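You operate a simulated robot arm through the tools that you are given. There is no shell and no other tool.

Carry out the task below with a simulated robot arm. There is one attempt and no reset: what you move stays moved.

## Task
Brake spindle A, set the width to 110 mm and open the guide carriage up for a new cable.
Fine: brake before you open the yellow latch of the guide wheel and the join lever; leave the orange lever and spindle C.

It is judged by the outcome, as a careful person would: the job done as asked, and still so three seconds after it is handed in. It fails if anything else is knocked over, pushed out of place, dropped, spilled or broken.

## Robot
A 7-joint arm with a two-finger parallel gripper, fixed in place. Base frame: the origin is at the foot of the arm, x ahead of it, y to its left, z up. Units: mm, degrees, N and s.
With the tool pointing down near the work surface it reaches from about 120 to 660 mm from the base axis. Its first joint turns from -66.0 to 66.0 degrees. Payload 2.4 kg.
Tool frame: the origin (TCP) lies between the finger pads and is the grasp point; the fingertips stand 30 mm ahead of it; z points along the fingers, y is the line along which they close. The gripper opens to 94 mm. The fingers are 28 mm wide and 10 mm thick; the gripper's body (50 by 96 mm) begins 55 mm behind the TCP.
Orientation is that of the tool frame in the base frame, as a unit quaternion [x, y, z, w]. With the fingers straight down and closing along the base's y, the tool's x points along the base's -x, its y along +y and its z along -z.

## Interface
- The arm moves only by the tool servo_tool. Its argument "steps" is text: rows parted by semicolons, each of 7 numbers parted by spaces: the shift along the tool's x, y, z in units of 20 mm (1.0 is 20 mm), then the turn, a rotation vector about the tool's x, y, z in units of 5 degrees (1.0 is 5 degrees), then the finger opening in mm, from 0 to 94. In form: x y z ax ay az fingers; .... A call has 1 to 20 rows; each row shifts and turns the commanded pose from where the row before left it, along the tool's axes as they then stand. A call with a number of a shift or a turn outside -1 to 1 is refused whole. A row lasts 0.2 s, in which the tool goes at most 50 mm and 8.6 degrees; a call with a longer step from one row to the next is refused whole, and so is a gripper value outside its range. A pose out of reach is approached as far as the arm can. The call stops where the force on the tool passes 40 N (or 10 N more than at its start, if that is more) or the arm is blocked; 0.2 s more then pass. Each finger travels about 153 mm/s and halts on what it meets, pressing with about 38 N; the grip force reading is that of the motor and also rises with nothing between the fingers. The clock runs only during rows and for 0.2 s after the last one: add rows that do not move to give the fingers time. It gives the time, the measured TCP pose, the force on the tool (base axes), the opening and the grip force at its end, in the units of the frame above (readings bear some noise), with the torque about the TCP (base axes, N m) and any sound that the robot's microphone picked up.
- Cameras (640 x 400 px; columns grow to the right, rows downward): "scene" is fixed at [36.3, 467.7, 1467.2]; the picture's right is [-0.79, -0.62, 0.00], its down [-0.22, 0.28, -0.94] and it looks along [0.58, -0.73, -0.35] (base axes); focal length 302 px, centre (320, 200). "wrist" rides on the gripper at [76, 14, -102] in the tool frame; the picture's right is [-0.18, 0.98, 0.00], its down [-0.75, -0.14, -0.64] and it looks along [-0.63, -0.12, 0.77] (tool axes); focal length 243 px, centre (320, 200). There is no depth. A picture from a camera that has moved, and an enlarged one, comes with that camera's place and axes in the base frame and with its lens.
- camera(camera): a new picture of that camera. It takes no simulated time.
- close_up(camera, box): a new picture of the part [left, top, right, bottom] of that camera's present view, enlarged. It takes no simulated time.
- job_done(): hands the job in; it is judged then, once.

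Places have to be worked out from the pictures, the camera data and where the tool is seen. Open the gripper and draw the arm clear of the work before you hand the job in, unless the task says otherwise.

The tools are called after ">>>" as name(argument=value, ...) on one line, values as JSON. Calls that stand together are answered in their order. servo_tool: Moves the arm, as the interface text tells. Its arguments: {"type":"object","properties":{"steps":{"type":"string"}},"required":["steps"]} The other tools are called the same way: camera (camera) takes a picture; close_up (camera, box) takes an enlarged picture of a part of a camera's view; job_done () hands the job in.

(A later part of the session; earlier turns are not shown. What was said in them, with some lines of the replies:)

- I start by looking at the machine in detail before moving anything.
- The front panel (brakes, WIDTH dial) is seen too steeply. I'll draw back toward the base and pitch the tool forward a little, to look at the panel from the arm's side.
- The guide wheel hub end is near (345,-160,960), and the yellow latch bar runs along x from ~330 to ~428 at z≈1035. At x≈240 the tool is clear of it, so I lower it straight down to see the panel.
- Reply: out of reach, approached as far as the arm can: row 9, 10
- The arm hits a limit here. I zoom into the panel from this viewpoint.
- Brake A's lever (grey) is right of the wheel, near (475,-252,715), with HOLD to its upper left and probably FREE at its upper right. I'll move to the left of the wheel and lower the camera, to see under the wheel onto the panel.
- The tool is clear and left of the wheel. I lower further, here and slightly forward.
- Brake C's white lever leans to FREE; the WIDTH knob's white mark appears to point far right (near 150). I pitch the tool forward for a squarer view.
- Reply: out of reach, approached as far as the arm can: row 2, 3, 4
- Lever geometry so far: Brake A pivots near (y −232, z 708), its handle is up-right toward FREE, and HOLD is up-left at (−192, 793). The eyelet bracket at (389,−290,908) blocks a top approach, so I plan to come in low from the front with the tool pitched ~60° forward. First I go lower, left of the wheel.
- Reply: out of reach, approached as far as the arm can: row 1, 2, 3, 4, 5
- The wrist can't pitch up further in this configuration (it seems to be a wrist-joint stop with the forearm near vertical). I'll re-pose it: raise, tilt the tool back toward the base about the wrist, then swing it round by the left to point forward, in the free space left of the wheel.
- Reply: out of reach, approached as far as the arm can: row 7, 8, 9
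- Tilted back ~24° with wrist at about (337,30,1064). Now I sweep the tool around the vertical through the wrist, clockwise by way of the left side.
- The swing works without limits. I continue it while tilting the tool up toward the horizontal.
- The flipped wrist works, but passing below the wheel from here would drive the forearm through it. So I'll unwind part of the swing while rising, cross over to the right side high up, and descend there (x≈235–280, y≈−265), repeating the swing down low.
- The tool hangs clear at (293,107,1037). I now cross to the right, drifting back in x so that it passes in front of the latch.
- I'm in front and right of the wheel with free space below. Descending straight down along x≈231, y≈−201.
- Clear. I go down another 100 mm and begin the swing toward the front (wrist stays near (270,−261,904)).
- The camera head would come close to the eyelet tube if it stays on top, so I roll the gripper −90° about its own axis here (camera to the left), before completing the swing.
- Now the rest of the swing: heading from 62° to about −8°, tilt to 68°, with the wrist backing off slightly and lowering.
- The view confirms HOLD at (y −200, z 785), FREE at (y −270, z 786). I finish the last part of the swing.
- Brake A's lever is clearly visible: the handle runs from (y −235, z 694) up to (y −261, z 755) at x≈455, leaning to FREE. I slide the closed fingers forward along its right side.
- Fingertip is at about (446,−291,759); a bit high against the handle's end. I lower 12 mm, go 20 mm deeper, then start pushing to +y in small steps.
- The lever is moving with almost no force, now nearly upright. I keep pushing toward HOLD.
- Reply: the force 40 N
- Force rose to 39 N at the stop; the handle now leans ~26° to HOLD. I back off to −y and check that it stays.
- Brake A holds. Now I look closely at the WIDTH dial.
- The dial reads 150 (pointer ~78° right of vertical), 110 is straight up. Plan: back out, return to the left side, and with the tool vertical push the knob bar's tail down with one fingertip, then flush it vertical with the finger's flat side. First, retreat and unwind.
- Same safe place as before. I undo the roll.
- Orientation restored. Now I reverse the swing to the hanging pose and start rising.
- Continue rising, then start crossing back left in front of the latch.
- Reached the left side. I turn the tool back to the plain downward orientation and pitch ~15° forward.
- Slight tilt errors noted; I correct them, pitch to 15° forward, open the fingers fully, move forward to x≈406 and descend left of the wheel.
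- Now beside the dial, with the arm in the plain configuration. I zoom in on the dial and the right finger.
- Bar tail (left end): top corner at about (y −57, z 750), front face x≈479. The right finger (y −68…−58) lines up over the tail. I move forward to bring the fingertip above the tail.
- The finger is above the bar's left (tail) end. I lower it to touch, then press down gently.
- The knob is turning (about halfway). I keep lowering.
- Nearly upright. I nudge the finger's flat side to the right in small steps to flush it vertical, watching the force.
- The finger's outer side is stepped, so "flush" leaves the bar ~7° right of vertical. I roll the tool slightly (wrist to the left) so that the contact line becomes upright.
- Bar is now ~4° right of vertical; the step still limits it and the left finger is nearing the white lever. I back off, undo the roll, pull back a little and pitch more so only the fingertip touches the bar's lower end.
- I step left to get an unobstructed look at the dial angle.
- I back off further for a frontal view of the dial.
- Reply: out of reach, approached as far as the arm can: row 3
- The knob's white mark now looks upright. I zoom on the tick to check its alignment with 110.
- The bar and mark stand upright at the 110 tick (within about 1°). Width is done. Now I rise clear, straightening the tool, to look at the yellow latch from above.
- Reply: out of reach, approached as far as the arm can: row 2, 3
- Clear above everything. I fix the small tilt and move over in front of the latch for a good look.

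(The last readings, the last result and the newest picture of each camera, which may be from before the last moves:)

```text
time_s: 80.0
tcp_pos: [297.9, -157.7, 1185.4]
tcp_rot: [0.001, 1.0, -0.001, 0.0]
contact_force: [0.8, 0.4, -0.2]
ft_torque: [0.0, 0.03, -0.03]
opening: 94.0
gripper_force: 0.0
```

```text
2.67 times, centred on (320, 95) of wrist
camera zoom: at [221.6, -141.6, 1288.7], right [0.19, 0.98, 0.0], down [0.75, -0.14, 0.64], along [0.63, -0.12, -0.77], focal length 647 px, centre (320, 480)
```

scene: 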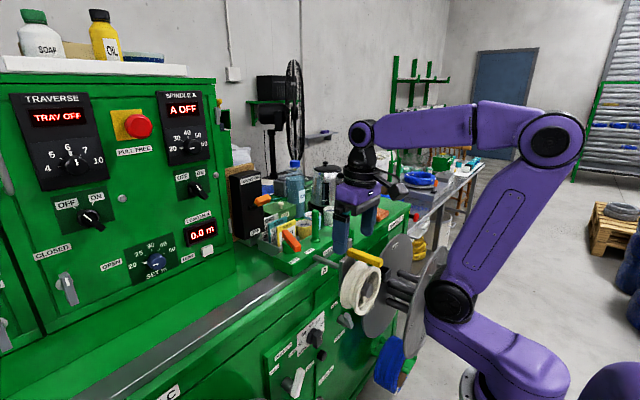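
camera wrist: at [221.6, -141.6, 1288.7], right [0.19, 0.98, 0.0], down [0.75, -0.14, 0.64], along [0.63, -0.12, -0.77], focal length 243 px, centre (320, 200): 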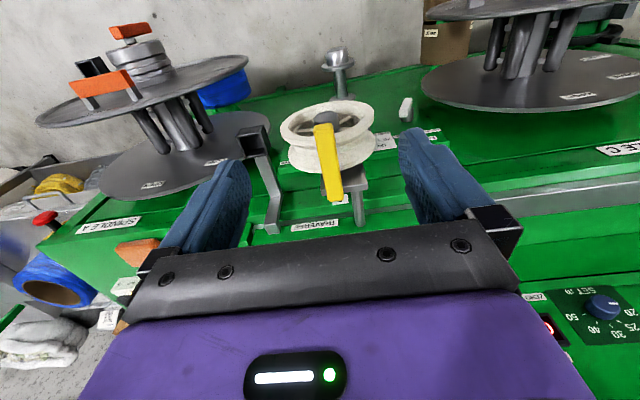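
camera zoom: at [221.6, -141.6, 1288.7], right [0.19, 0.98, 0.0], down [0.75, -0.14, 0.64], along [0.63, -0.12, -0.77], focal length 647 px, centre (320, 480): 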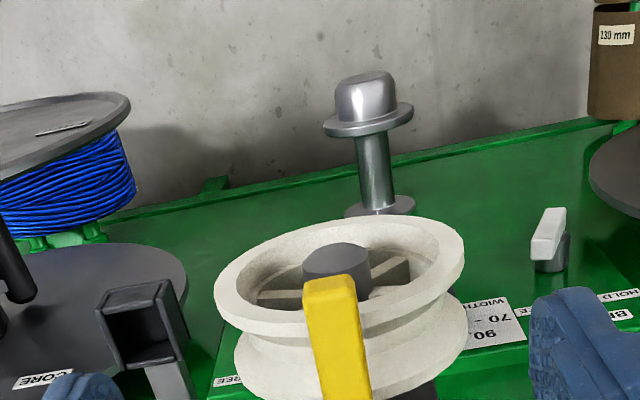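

The latch is a bar from its free end (≈329,−158,1027) back and up to the plate top (≈425,−160,1050), presumably hinged there. I come down over its free end with open fingers.

>>> servo_tool(steps="-0.7 -0.03 0.9 0 0 0 60;-0.7 -0.03 0.9 0 0 0 60;-0.7 0 0.9 0 0 0 60;0 0 1 0 0 0 60;0 0 1 0 0 0 60;0 0 0.8 0 0 0 60")

>>> camera(camera="wrist")

>>> close_up(camera="scene", box=[310, 210, 430, 310])

```text
time_s: 81.4
tcp_pos: [341.4, -157.2, 1075.6]
tcp_rot: [0.0, 1.0, 0.0, 0.0]
contact_force: [-0.2, -0.7, -0.2]
ft_torque: [-0.01, 0.0, 0.02]
opening: 60.0
gripper_force: 0.1
```

```text
taken
camera wrist: at [264.3, -141.9, 1178.0], right [0.19, 0.98, 0.0], down [0.75, -0.14, 0.64], along [0.63, -0.12, -0.77], focal length 243 px, centre (320, 200)
```

wrist: 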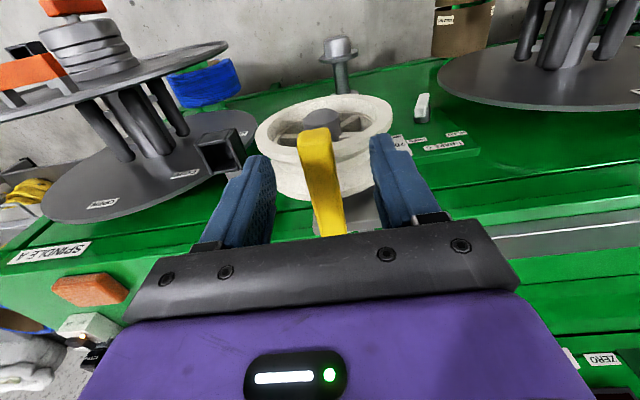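

```text
4.00 times, centred on (370, 260) of scene
camera zoom: at [36.3, 467.7, 1467.2], right [-0.79, -0.62, 0.0], down [-0.22, 0.28, -0.94], along [0.58, -0.73, -0.35], focal length 1210 px, centre (120, -40)
```

zoom: 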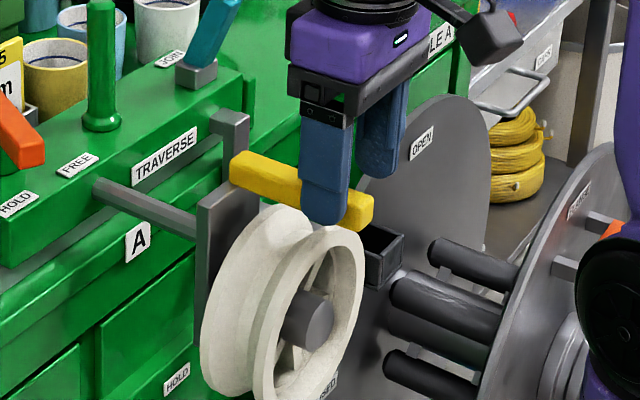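

The bar sits between the fingers; its free end is at z≈1025–1045 and the wheel rim top is at z≈1018, x≥355. I shift back 6 mm, lower to TCP z≈1042 and close on the bar.

>>> servo_tool(steps="0.1 0 0.55 0 0 0 60;0.1 0 0.55 0 0 0 60;0.1 0 0.55 0 0 0 60;0 0 0 0 0 0 35;0 0 0 0 0 0 15;0 0 0 0 0 0 15;0 0 0 0 0 0 15")

>>> camera(camera="wrist")

>>> close_up(camera="scene", box=[310, 210, 430, 310])

```text
time_s: 83.0
tcp_pos: [334.5, -159.2, 1042.0]
tcp_rot: [0.001, 1.0, -0.001, 0.001]
contact_force: [0.3, -26.5, -4.4]
ft_torque: [0.0, 0.3, -0.42]
opening: 26.1
gripper_force: 44.7
```

```text
taken
camera wrist: at [258.5, -143.4, 1145.2], right [0.19, 0.98, 0.0], down [0.75, -0.14, 0.64], along [0.63, -0.12, -0.77], focal length 243 px, centre (320, 200)
```

wrist: 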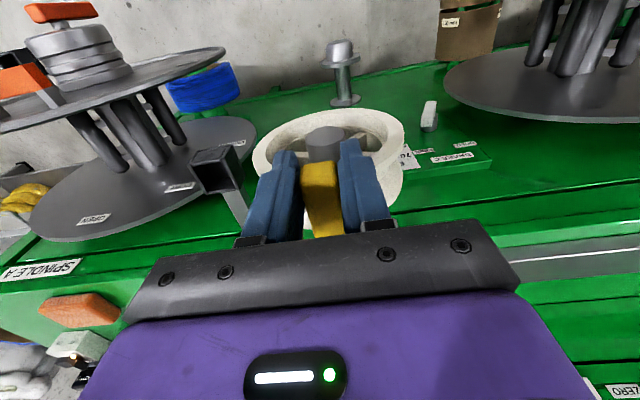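

```text
4.00 times, centred on (370, 260) of scene
camera zoom: at [36.4, 466.8, 1467.5], right [-0.79, -0.62, 0.0], down [-0.22, 0.28, -0.93], along [0.58, -0.73, -0.35], focal length 1210 px, centre (120, -40)
```

zoom: 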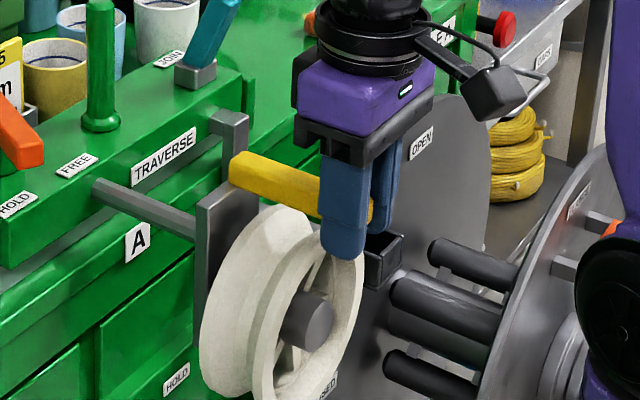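

Gripped (26 mm wide); a side load shows the bar is ~2 mm further right. I relax that and test a small lift.

>>> servo_tool(steps="0 -0.1 0 0 0 0 15;0 0 -0.25 0 0 0 15;0 0 -0.25 0 0 0 15")

```text
time_s: 83.8
tcp_pos: [334.7, -158.7, 1052.5]
tcp_rot: [0.0, 1.0, 0.001, -0.001]
contact_force: [4.7, -10.6, -17.3]
ft_torque: [0.0, 1.33, -0.08]
opening: 26.2
gripper_force: 45.5
```

>>> close_up(camera="scene", box=[310, 210, 430, 310])

>>> camera(camera="wrist")

```text
4.00 times, centred on (370, 260) of scene
camera zoom: at [36.7, 467.2, 1467.3], right [-0.79, -0.62, 0.0], down [-0.22, 0.28, -0.93], along [0.58, -0.73, -0.35], focal length 1210 px, centre (120, -40)
```

zoom: 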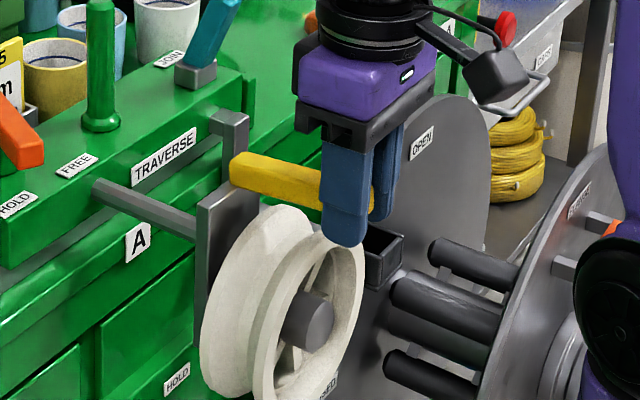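

```text
taken
camera wrist: at [258.9, -143.7, 1155.2], right [0.18, 0.98, 0.0], down [0.76, -0.14, 0.64], along [0.63, -0.12, -0.77], focal length 243 px, centre (320, 200)
```

wrist: 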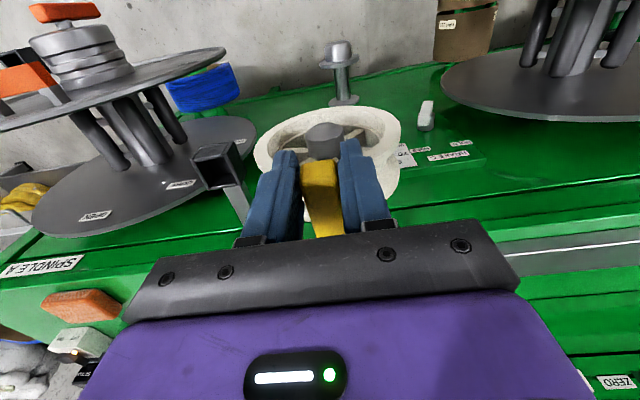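

The bar follows upward: it hinges at the back about a horizontal axis. I continue along the arc around the hinge (≈(428, 1045), radius ≈93), letting the tool tilt back a bit with it.

>>> servo_tool(steps="-0.13 0 -0.675 0 0.6 0 15;-0.21 0 -0.615 0 0.6 0 15;-0.3 0 -0.58 0 0.6 0 15")

>>> close_up(camera="scene", box=[310, 210, 430, 310])

>>> camera(camera="wrist")

```text
time_s: 84.6
tcp_pos: [348.5, -159.2, 1089.6]
tcp_rot: [0.0, 0.997, 0.002, -0.082]
contact_force: [-8.5, 2.4, -12.9]
ft_torque: [-0.29, 1.32, -0.04]
opening: 21.8
gripper_force: 45.2
```

```text
4.00 times, centred on (370, 260) of scene
camera zoom: at [36.2, 467.7, 1467.2], right [-0.79, -0.62, 0.0], down [-0.22, 0.28, -0.94], along [0.58, -0.73, -0.35], focal length 1210 px, centre (120, -40)
```

zoom: 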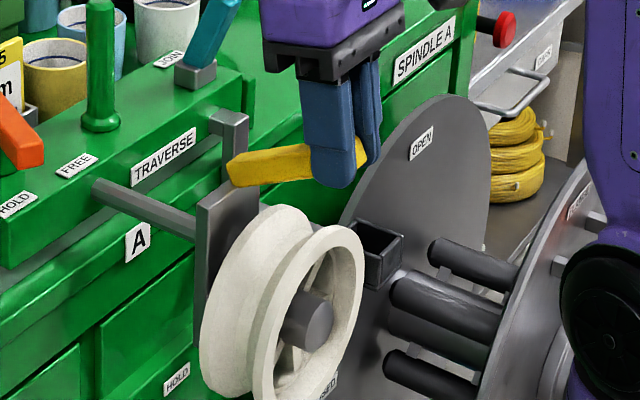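

```text
taken
camera wrist: at [289.9, -143.6, 1203.3], right [0.18, 0.98, -0.03], down [0.85, -0.14, 0.51], along [0.5, -0.12, -0.86], focal length 243 px, centre (320, 200)
```

wrist: 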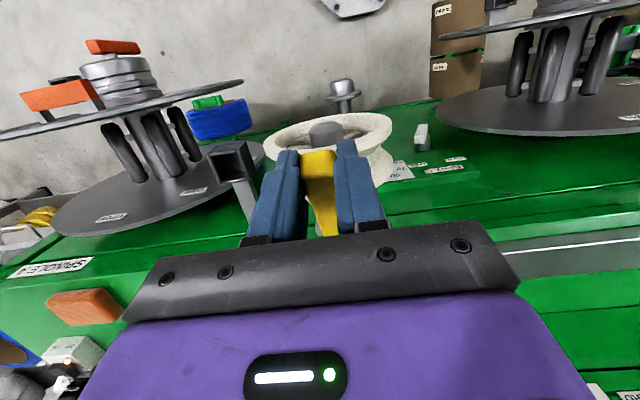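

It opens smoothly. I continue along the arc.

>>> servo_tool(steps="-0.32 0 -0.66 0 0.6 0 15;-0.39 0 -0.62 0 0.6 0 15;-0.45 0 -0.57 0 0.6 0 15")

>>> close_up(camera="scene", box=[310, 210, 430, 310])

```text
time_s: 85.4
tcp_pos: [377.8, -159.3, 1119.2]
tcp_rot: [0.0, 0.987, 0.001, -0.158]
contact_force: [-10.6, 1.1, -10.6]
ft_torque: [-0.03, 1.39, 0.11]
opening: 21.8
gripper_force: 44.9
```

```text
4.00 times, centred on (370, 260) of scene
camera zoom: at [36.1, 467.7, 1467.2], right [-0.79, -0.62, 0.0], down [-0.22, 0.28, -0.94], along [0.58, -0.73, -0.35], focal length 1210 px, centre (120, -40)
```

zoom: 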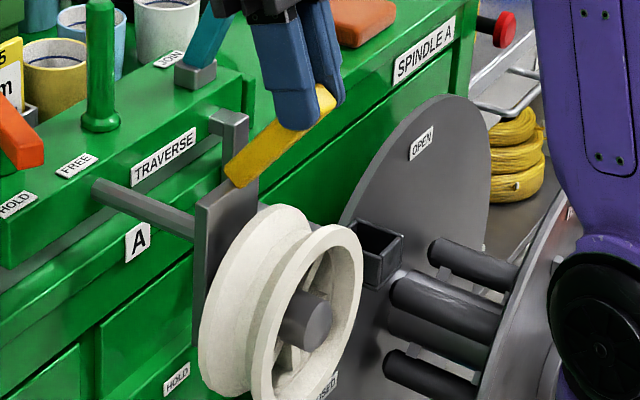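

Continue through the last part of the arc.

>>> servo_tool(steps="-0.51 0 -0.52 0 0.6 0 15;-0.56 0 -0.47 0 0.6 0 15;-0.61 0 -0.41 0 0.6 0 15")

>>> close_up(camera="scene", box=[310, 210, 430, 310])

>>> camera(camera="wrist")

```text
time_s: 86.2
tcp_pos: [421.7, -159.0, 1134.0]
tcp_rot: [0.001, 0.972, 0.001, -0.236]
contact_force: [-14.0, 5.5, -7.1]
ft_torque: [0.03, 1.41, -0.04]
opening: 22.0
gripper_force: 45.3
```

```text
4.00 times, centred on (370, 260) of scene
camera zoom: at [35.9, 467.8, 1467.1], right [-0.79, -0.62, 0.0], down [-0.22, 0.28, -0.94], along [0.58, -0.73, -0.35], focal length 1210 px, centre (120, -40)
```

zoom: 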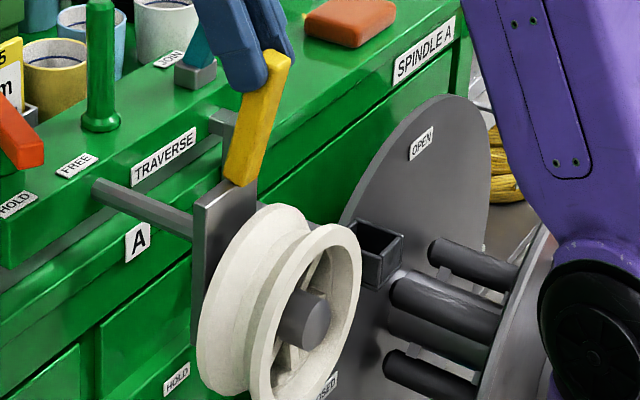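

```text
taken
camera wrist: at [399.9, -143.9, 1260.3], right [0.17, 0.98, -0.08], down [0.96, -0.14, 0.23], along [0.21, -0.12, -0.97], focal length 243 px, centre (320, 200)
```

wrist: 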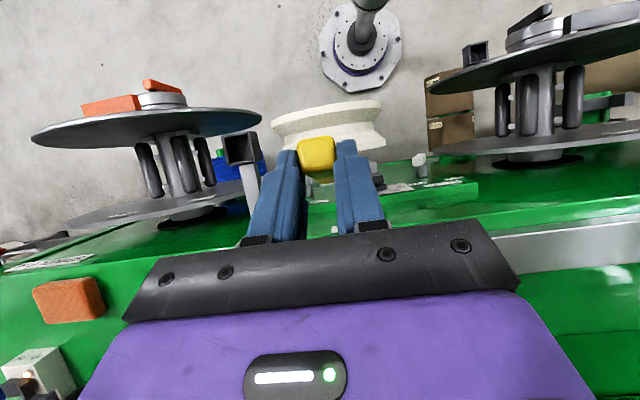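

The latch stands at roughly 75°. I go a bit further to find its open stop.

>>> servo_tool(steps="-0.59 0 -0.345 0 0.6 0 15;-0.68 0 -0.27 0 0.6 0 15")

>>> close_up(camera="scene", box=[310, 210, 430, 310])

```text
time_s: 86.8
tcp_pos: [446.8, -160.1, 1133.8]
tcp_rot: [0.001, 0.957, 0.002, -0.289]
contact_force: [-32.8, 9.4, 0.6]
ft_torque: [0.06, 0.08, -0.1]
opening: 21.7
gripper_force: 45.5
```

```text
4.00 times, centred on (370, 260) of scene
camera zoom: at [35.2, 468.0, 1467.1], right [-0.79, -0.62, 0.0], down [-0.22, 0.28, -0.94], along [0.58, -0.73, -0.35], focal length 1210 px, centre (120, -40)
```

zoom: 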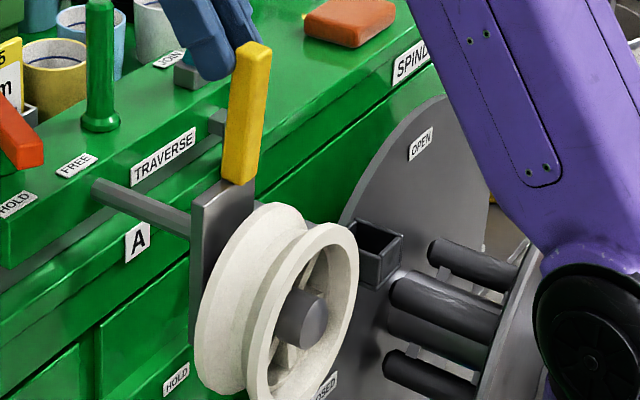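

Force has jumped to 33 N: the latch is at its open stop, nearly upright. I relax the push, then open the fingers and check that it stays.

>>> servo_tool(steps="0.2 0 0.12 0 0 0 15;0 0 0 0 0 0 40;0 0 0 0 0 0 50;0 0 0 0 0 0 50")

>>> close_up(camera="scene", box=[310, 210, 430, 310])

```text
time_s: 87.8
tcp_pos: [445.0, -159.8, 1133.9]
tcp_rot: [0.001, 0.959, 0.0, -0.284]
contact_force: [0.1, -0.6, 0.0]
ft_torque: [-0.04, 0.01, 0.0]
opening: 49.7
gripper_force: 0.1
```

```text
4.00 times, centred on (370, 260) of scene
camera zoom: at [36.3, 467.7, 1467.2], right [-0.79, -0.62, 0.0], down [-0.22, 0.28, -0.94], along [0.58, -0.73, -0.35], focal length 1210 px, centre (120, -40)
```

zoom: 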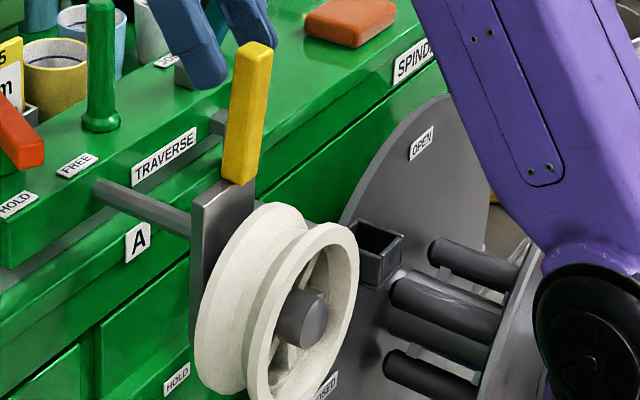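

The latch stays open, upright. I lift the open fingers straight up off it, straighten the tool and go to look at the JOIN lever.

>>> servo_tool(steps="0.545 0 -0.84 0 0 0 60;0.545 0 -0.84 0 0 0 60;0.545 0 -0.84 0 0 0 60;0.545 0 -0.84 0 0 0 60;0.1 -0.785 0.18 0 -0.95 0 60;0.1 -0.785 0.18 0 -0.95 0 60;0.12 -0.785 0.18 0 -0.95 0 60;0.12 -0.785 0.18 0 -0.95 0 60;0.15 -0.785 0.17 0 -0.95 0 60;0.15 -0.785 0.16 0 -0.95 0 60;0.15 -0.785 0.15 0 -0.9 0 60")

>>> camera(camera="wrist")

>>> camera(camera="scene")

>>> close_up(camera="scene", box=[310, 190, 430, 290])

```text
time_s: 90.2
tcp_pos: [393.9, -268.9, 1186.5]
tcp_rot: [0.001, 1.0, 0.001, 0.001]
contact_force: [0.6, -0.2, 0.0]
ft_torque: [0.02, -0.04, -0.04]
opening: 60.2
gripper_force: 0.0
out of reach, approached as far as the arm can: row 3, 4
```

```text
taken
camera wrist: at [316.8, -253.5, 1289.2], right [0.19, 0.98, 0.0], down [0.75, -0.14, 0.64], along [0.63, -0.12, -0.77], focal length 243 px, centre (320, 200)
```

wrist: 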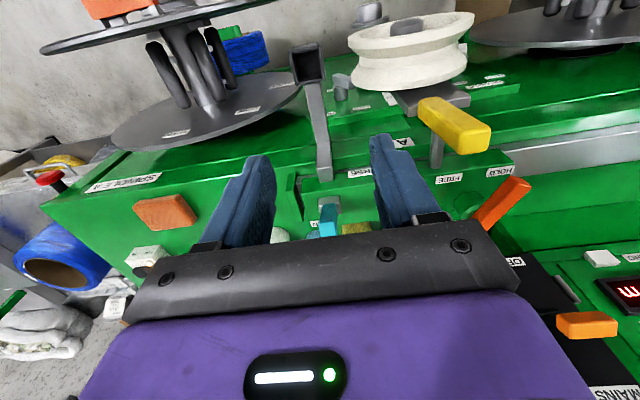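

```text
taken
```

scene: 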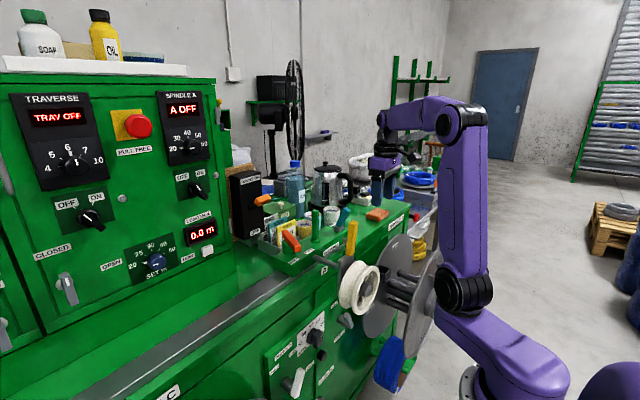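

```text
4.00 times, centred on (370, 240) of scene
camera zoom: at [36.3, 467.7, 1467.2], right [-0.79, -0.62, 0.0], down [-0.22, 0.28, -0.94], along [0.58, -0.73, -0.35], focal length 1210 px, centre (120, 40)
```

zoom: 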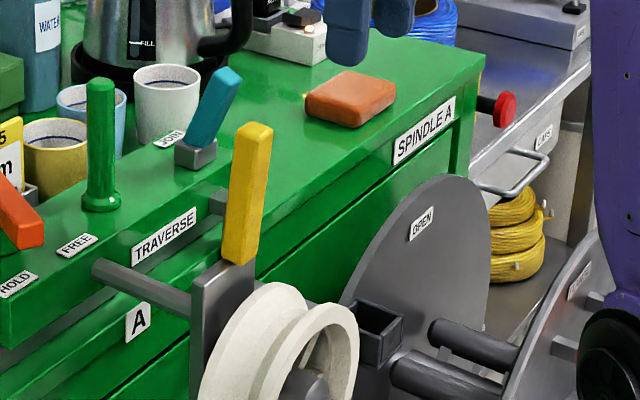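

Latch remains open. Zoom on the JOIN lever.

>>> close_up(camera="wrist", box=[260, 150, 400, 250])

>>> close_up(camera="scene", box=[335, 195, 395, 245])

>>> close_up(camera="scene", box=[310, 210, 430, 310])

```text
4.00 times, centred on (330, 200) of wrist
camera zoom: at [316.8, -253.5, 1289.2], right [0.19, 0.98, 0.0], down [0.75, -0.14, 0.64], along [0.63, -0.12, -0.77], focal length 970 px, centre (280, 200)
```

zoom: 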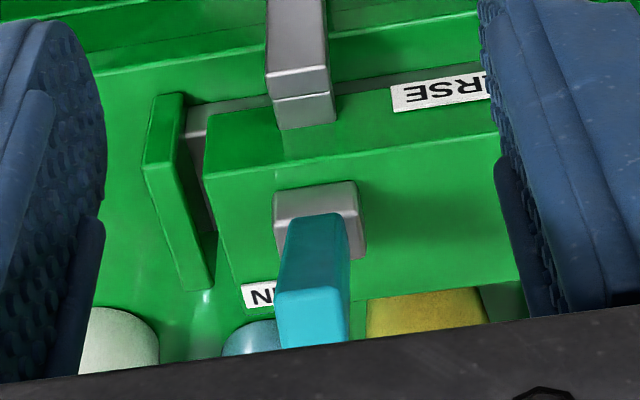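

```text
8.00 times, centred on (365, 220) of scene
camera zoom: at [36.3, 467.7, 1467.2], right [-0.79, -0.62, 0.0], down [-0.22, 0.28, -0.94], along [0.58, -0.73, -0.35], focal length 2419 px, centre (-40, 40)
```

zoom: 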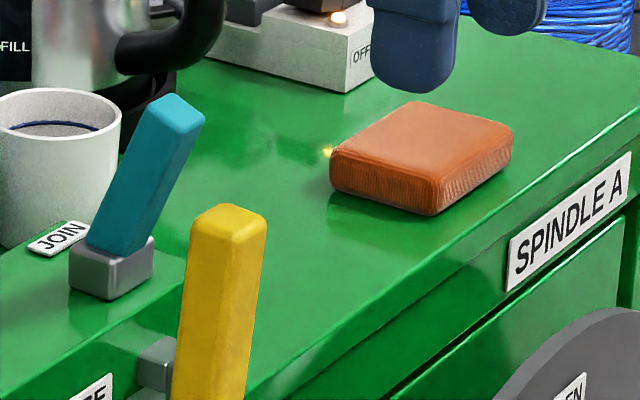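

```text
4.00 times, centred on (370, 260) of scene
camera zoom: at [36.3, 467.7, 1467.2], right [-0.79, -0.62, 0.0], down [-0.22, 0.28, -0.94], along [0.58, -0.73, -0.35], focal length 1210 px, centre (120, -40)
```

zoom: 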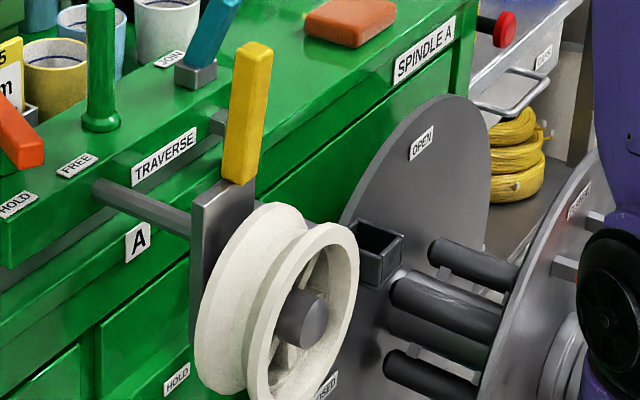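

The JOIN lever pivots near (551,−283,1018), and its teal handle leans toward the robot with its end at about (519,−282,1100). It should flip over to the far side. I bring closed fingers down in front of it (robot side) to push it away; cups behind are lower (z≲1015), so I stay above z≈1055.

>>> servo_tool(steps="-0.9 -0.15 0 0 0 0 0;-0.9 -0.15 0 0 0 0 0;-0.9 -0.15 0 0 0 0 0;-0.9 -0.15 0 0 0 0 0;-0.6 -0.1 0.4 0 0 0 0;0 0 0.9 0 0 0 0;0 0 0.9 0 0 0 0;0 0 0.9 0 0 0 0")

>>> camera(camera="wrist")

>>> close_up(camera="scene", box=[310, 170, 430, 270])

```text
time_s: 92.0
tcp_pos: [476.7, -281.3, 1124.2]
tcp_rot: [0.001, 1.0, 0.0, 0.0]
contact_force: [-0.5, 0.4, -0.5]
ft_torque: [0.0, 0.01, 0.01]
opening: 0.0
gripper_force: 33.1
```

```text
taken
camera wrist: at [400.5, -266.8, 1227.3], right [0.19, 0.98, 0.0], down [0.75, -0.14, 0.64], along [0.63, -0.12, -0.77], focal length 243 px, centre (320, 200)
```

wrist: 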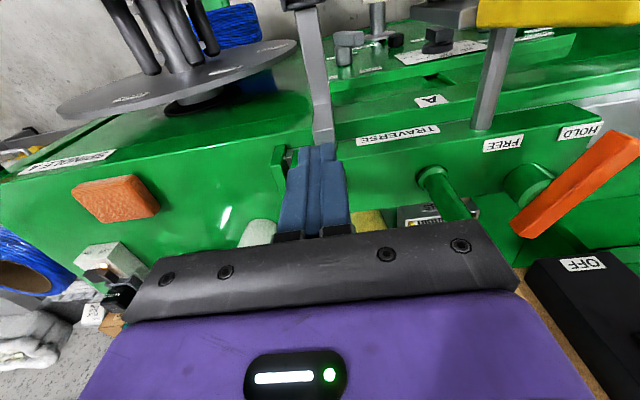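

```text
4.00 times, centred on (370, 220) of scene
camera zoom: at [36.3, 467.7, 1467.2], right [-0.79, -0.62, 0.0], down [-0.22, 0.28, -0.94], along [0.58, -0.73, -0.35], focal length 1210 px, centre (120, 120)
```

zoom: 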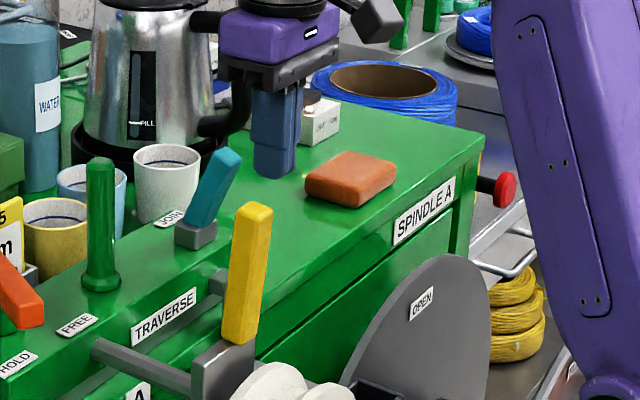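

Fingertip confirmed at (480,−281,1097); the handle end is at (523,−281,1099). I lower 32 mm and push forward in small steps.

>>> servo_tool(steps="0 0 0.8 0 0 0 0;0 0 0.8 0 0 0 0;-0.7 0 0 0 0 0 0;-0.4 0 0 0 0 0 0;-0.4 0 0 0 0 0 0;-0.4 0 0 0 0 0 0")

>>> close_up(camera="scene", box=[310, 170, 430, 270])

```text
time_s: 93.4
tcp_pos: [516.1, -281.7, 1092.7]
tcp_rot: [0.002, 1.0, 0.0, -0.001]
contact_force: [-0.9, -0.5, -0.6]
ft_torque: [-0.03, -0.04, -0.03]
opening: 0.0
gripper_force: 32.8
```

```text
4.00 times, centred on (370, 220) of scene
camera zoom: at [36.3, 467.7, 1467.2], right [-0.79, -0.62, 0.0], down [-0.22, 0.28, -0.94], along [0.58, -0.73, -0.35], focal length 1210 px, centre (120, 120)
```

zoom: 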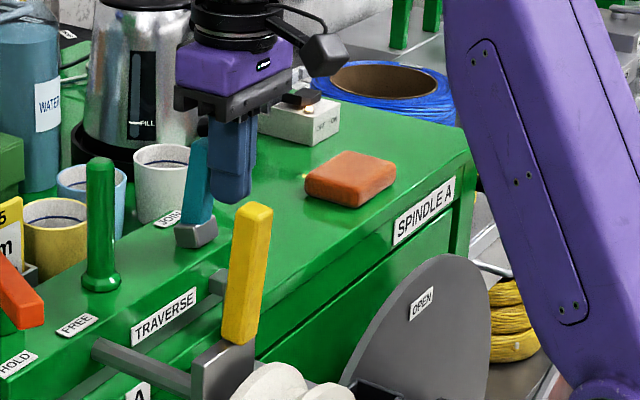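

The lever moves easily and is nearly upright. Continue pushing.

>>> servo_tool(steps="-0.4 0 0 0 0 0 0;-0.4 0 0 0 0 0 0;-0.4 0 0 0 0 0 0;-0.4 0 0 0 0 0 0")

>>> close_up(camera="scene", box=[310, 170, 430, 270])

>>> camera(camera="wrist")

```text
time_s: 94.4
tcp_pos: [543.2, -283.9, 1093.0]
tcp_rot: [0.002, 1.0, 0.002, -0.006]
contact_force: [-25.0, 8.1, 6.7]
ft_torque: [0.1, 0.71, 0.16]
opening: 0.0
gripper_force: 33.6
```

```text
4.00 times, centred on (370, 220) of scene
camera zoom: at [35.3, 468.0, 1467.1], right [-0.79, -0.62, 0.0], down [-0.22, 0.28, -0.94], along [0.58, -0.73, -0.35], focal length 1210 px, centre (120, 120)
```

zoom: 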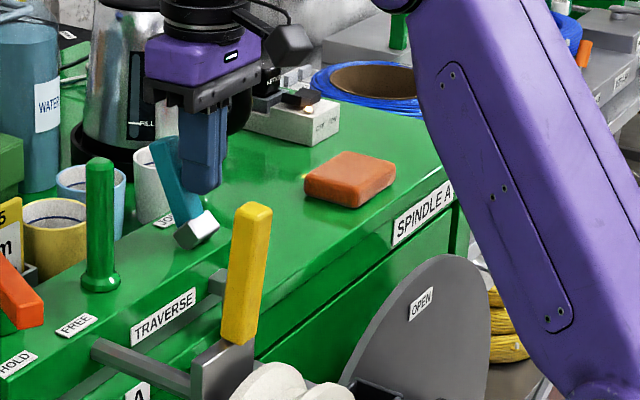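

```text
taken
camera wrist: at [468.7, -267.7, 1196.3], right [0.19, 0.98, 0.0], down [0.76, -0.15, 0.63], along [0.62, -0.12, -0.77], focal length 243 px, centre (320, 200)
```

wrist: 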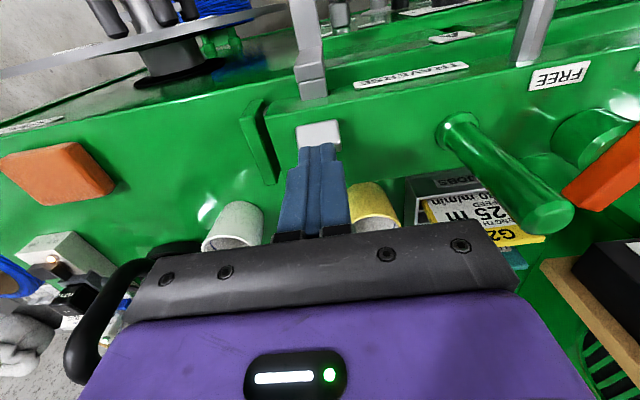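

The lever has gone over to the far side (~26°) and met its stop (25 N). I withdraw toward the robot and up, then check.

>>> servo_tool(steps="0.6 0 0 0 0 0 0;1 0 0 0 0 0 0;1 0 -0.5 0 0 0 0;1 0 -1 0 0 0 0;1 0 -1 0 0 0 0;1 0 -1 0 0 0 0;1 0 -1 0 0 0 0;0.5 0 -1 0 0 0 0")

>>> camera(camera="scene")

>>> close_up(camera="scene", box=[310, 170, 430, 270])

>>> close_up(camera="scene", box=[310, 210, 430, 310])

>>> camera(camera="wrist")

```text
time_s: 96.2
tcp_pos: [404.4, -282.4, 1202.6]
tcp_rot: [0.001, 1.0, -0.001, 0.0]
contact_force: [0.3, 0.4, -0.2]
ft_torque: [0.01, 0.02, -0.04]
opening: 0.3
gripper_force: 33.1
```

```text
taken
```

scene: 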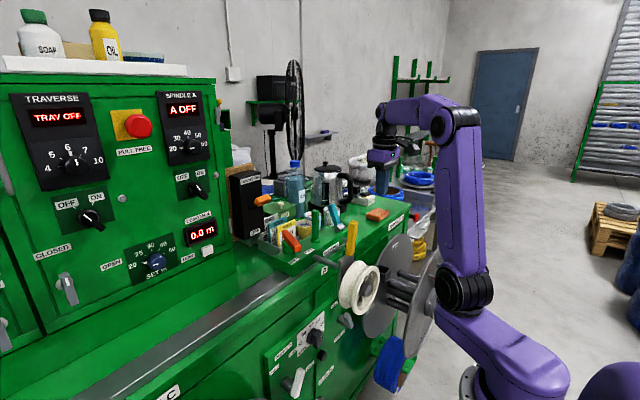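

```text
4.00 times, centred on (370, 220) of scene
camera zoom: at [36.3, 467.7, 1467.2], right [-0.79, -0.62, 0.0], down [-0.22, 0.28, -0.94], along [0.58, -0.73, -0.35], focal length 1210 px, centre (120, 120)
```

zoom: 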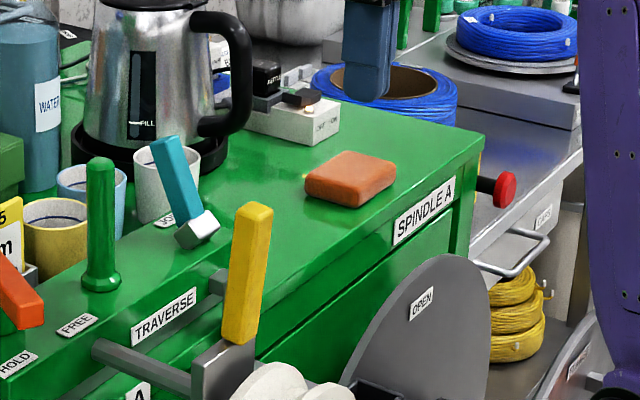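

```text
4.00 times, centred on (370, 260) of scene
camera zoom: at [36.3, 467.7, 1467.2], right [-0.79, -0.62, 0.0], down [-0.22, 0.28, -0.94], along [0.58, -0.73, -0.35], focal length 1210 px, centre (120, -40)
```

zoom: 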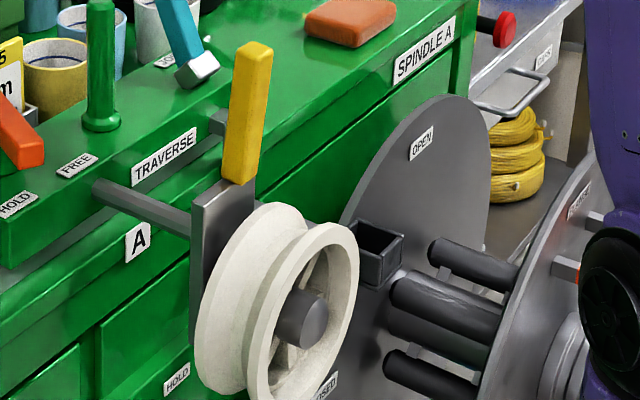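

```text
taken
camera wrist: at [328.5, -266.9, 1306.0], right [0.19, 0.98, 0.0], down [0.75, -0.14, 0.64], along [0.63, -0.12, -0.77], focal length 243 px, centre (320, 200)
```

wrist: 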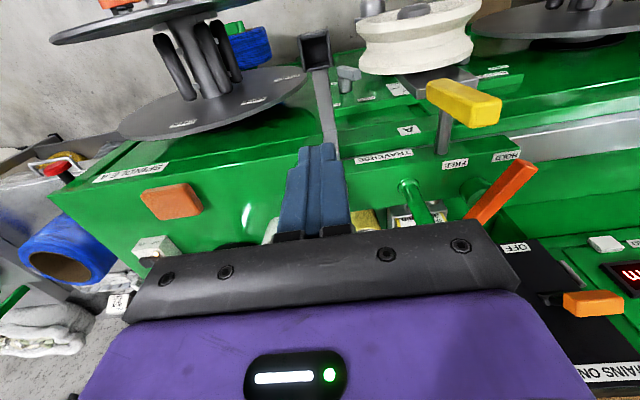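

JOIN lever stays open, cups and tools undisturbed. I open the gripper, retreat up and back, and verify all controls.

>>> servo_tool(steps="0.5 0 -1 0 0 0 60;0.5 0 -1 0 0 0 94;0.5 0 -1 0 0 0 94;0.5 0 -1 0 0 0 94;0.5 0 -1 0 0 0 94;0 0 0 0 0 0 94;0 0 0 0 0 0 94")

>>> camera(camera="scene")

>>> close_up(camera="scene", box=[280, 295, 370, 355])

>>> close_up(camera="scene", box=[240, 170, 420, 290])

>>> camera(camera="wrist")

```text
time_s: 97.8
tcp_pos: [354.7, -282.4, 1303.9]
tcp_rot: [0.001, 1.0, 0.0, 0.0]
contact_force: [-0.3, -0.5, -0.3]
ft_torque: [-0.01, -0.01, -0.01]
opening: 94.2
gripper_force: 0.0
```

```text
taken
```

scene: 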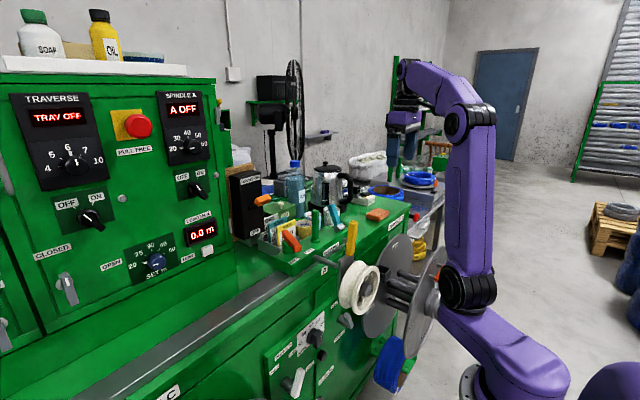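

```text
6.67 times, centred on (325, 325) of scene
camera zoom: at [36.3, 467.7, 1467.2], right [-0.79, -0.62, 0.0], down [-0.22, 0.28, -0.94], along [0.58, -0.73, -0.35], focal length 2016 px, centre (287, -633)
```

zoom: 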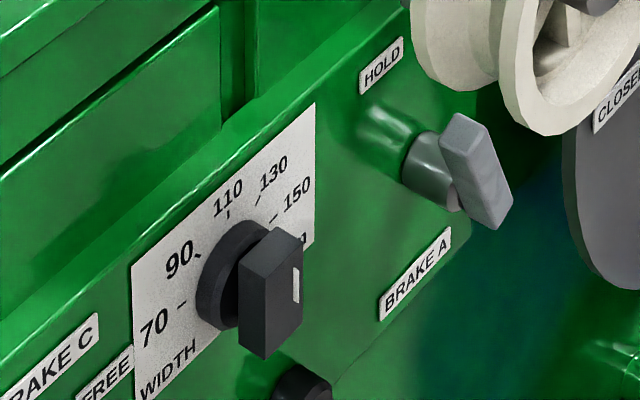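

```text
3.33 times, centred on (330, 230) of scene
camera zoom: at [36.3, 467.7, 1467.2], right [-0.79, -0.62, 0.0], down [-0.22, 0.28, -0.94], along [0.58, -0.73, -0.35], focal length 1008 px, centre (287, 100)
```

zoom: 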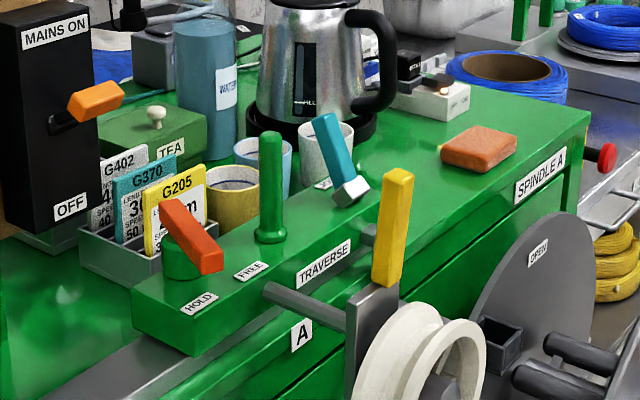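

```text
taken
camera wrist: at [279.7, -267.1, 1405.6], right [0.19, 0.98, 0.0], down [0.75, -0.14, 0.64], along [0.63, -0.12, -0.77], focal length 243 px, centre (320, 200)
```

wrist: 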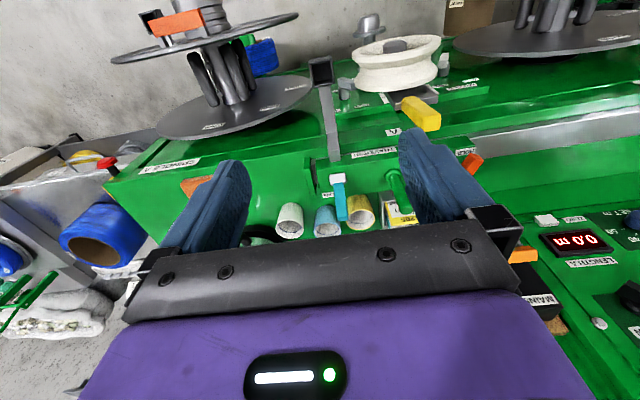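

All set items look right. One check: comparing the wheel assembly position with the very first close-up.

>>> close_up(camera="scene", box=[260, 200, 420, 300])

>>> close_up(camera="scene", box=[320, 235, 400, 295])

```text
4.00 times, centred on (340, 250) of scene
camera zoom: at [36.3, 467.7, 1467.2], right [-0.79, -0.62, 0.0], down [-0.22, 0.28, -0.94], along [0.58, -0.73, -0.35], focal length 1210 px, centre (240, 0)
```

zoom: 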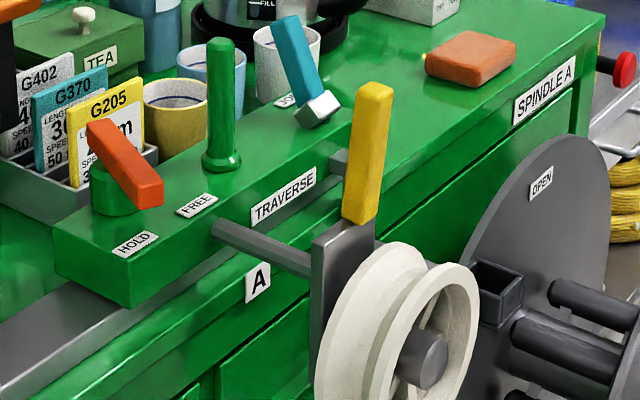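

```text
6.67 times, centred on (360, 265) of scene
camera zoom: at [36.3, 467.7, 1467.2], right [-0.79, -0.62, 0.0], down [-0.22, 0.28, -0.94], along [0.58, -0.73, -0.35], focal length 2016 px, centre (53, -233)
```

zoom: 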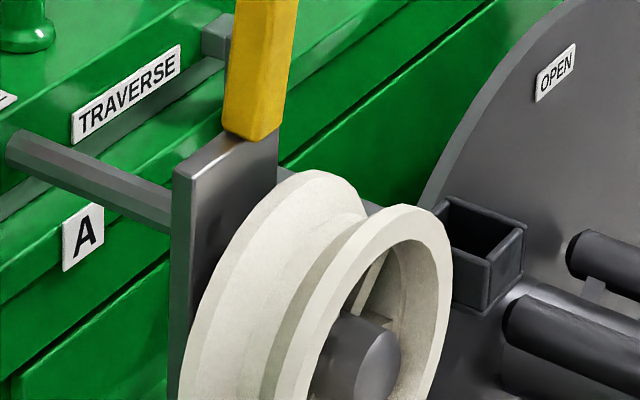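

The wheel assembly appears a few mm nearer the block than at first. I go to the exact starting pose, which is also a clear parking place, to compare the same wrist view.

>>> servo_tool(steps="-0.36 1 0 0 0 0 94;-0.36 1 0 0 0 0 94;-0.36 1 0 0 0 0 94;-0.36 1 0 0 0 0 94;-0.36 1 0.1 0 0 0 94;-0.37 1 0.13 0 0 0 94;0 0 0 0 0 0 94")

>>> camera(camera="wrist")

>>> close_up(camera="wrist", box=[220, 0, 480, 160])

>>> camera(camera="scene")

```text
time_s: 99.4
tcp_pos: [400.1, -162.7, 1298.1]
tcp_rot: [0.001, 1.0, 0.0, 0.0]
contact_force: [-0.5, -0.5, 0.4]
ft_torque: [-0.02, 0.0, -0.03]
opening: 94.1
gripper_force: 0.0
```

```text
taken
camera wrist: at [322.9, -147.2, 1400.2], right [0.19, 0.98, 0.0], down [0.75, -0.14, 0.64], along [0.63, -0.12, -0.77], focal length 243 px, centre (320, 200)
```

wrist: 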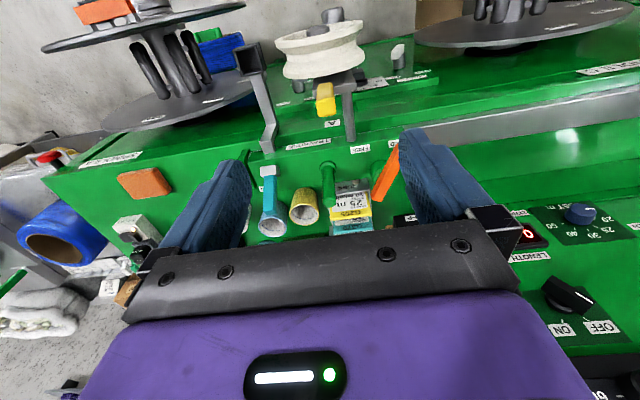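

```text
2.46 times, centred on (350, 80) of wrist
camera zoom: at [322.9, -147.2, 1400.2], right [0.19, 0.98, 0.0], down [0.75, -0.14, 0.64], along [0.63, -0.12, -0.77], focal length 597 px, centre (246, 495)
```

zoom: 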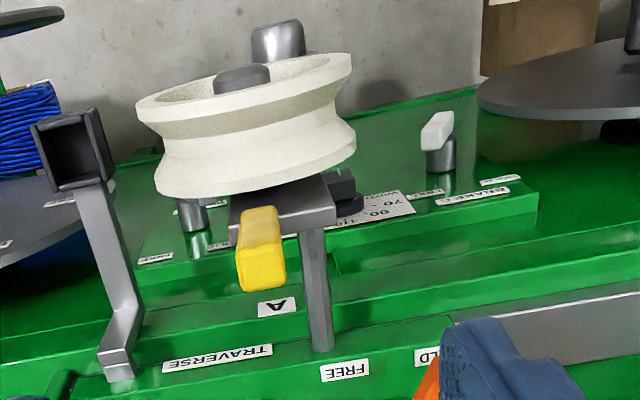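

```text
taken
```

scene: 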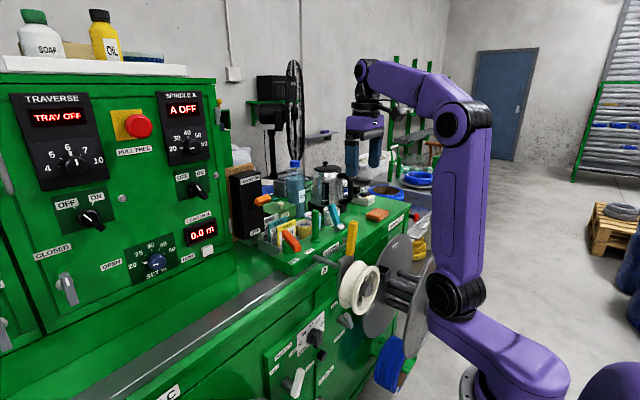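

Compared with the starting view, the only change besides the requested controls is about 4 mm of set-back in the wheel's arm. Pushing it back could move more than it fixes, so I leave it.

- **Brake A:** on HOLD.
- **Width:** 110.
- **Yellow latch:** open.
- **JOIN lever:** open.
- **Orange levers and spindle C:** untouched.

The gripper is open and the arm is clear, so I hand in.

>>> job_done()

```text
The job is handed in.
```

I finished the job in the order you asked: brake first, then the width, the yellow latch and the join lever. The result of the check hasn't come back to me.

- **Brake A:** the lever is on HOLD, pushed until it met its stop, and it stayed there when I let go.
- **Width:** the dial was at 150 and now points straight up at 110, within about 1 degree as far as I can see in the pictures.
- **Yellow latch:** it is lifted to its stop, almost upright, and stays open by itself.
- **Join lever:** it is flipped over to the far side, up to its stop. Only JOIN is marked on it, so I took that side to be open.
- **Left alone:** I didn't touch the orange levers or spindle C.

**Wheel shift:** the guide wheel and its plate now sit about 4 mm closer to the carriage block than at the start. This seems to have happened while I was lifting the latch. I left it, because pushing it back with the join lever open could have moved it further.

Nothing was knocked over or dropped. The gripper is open and the arm is back at about its starting position, clear of the work.
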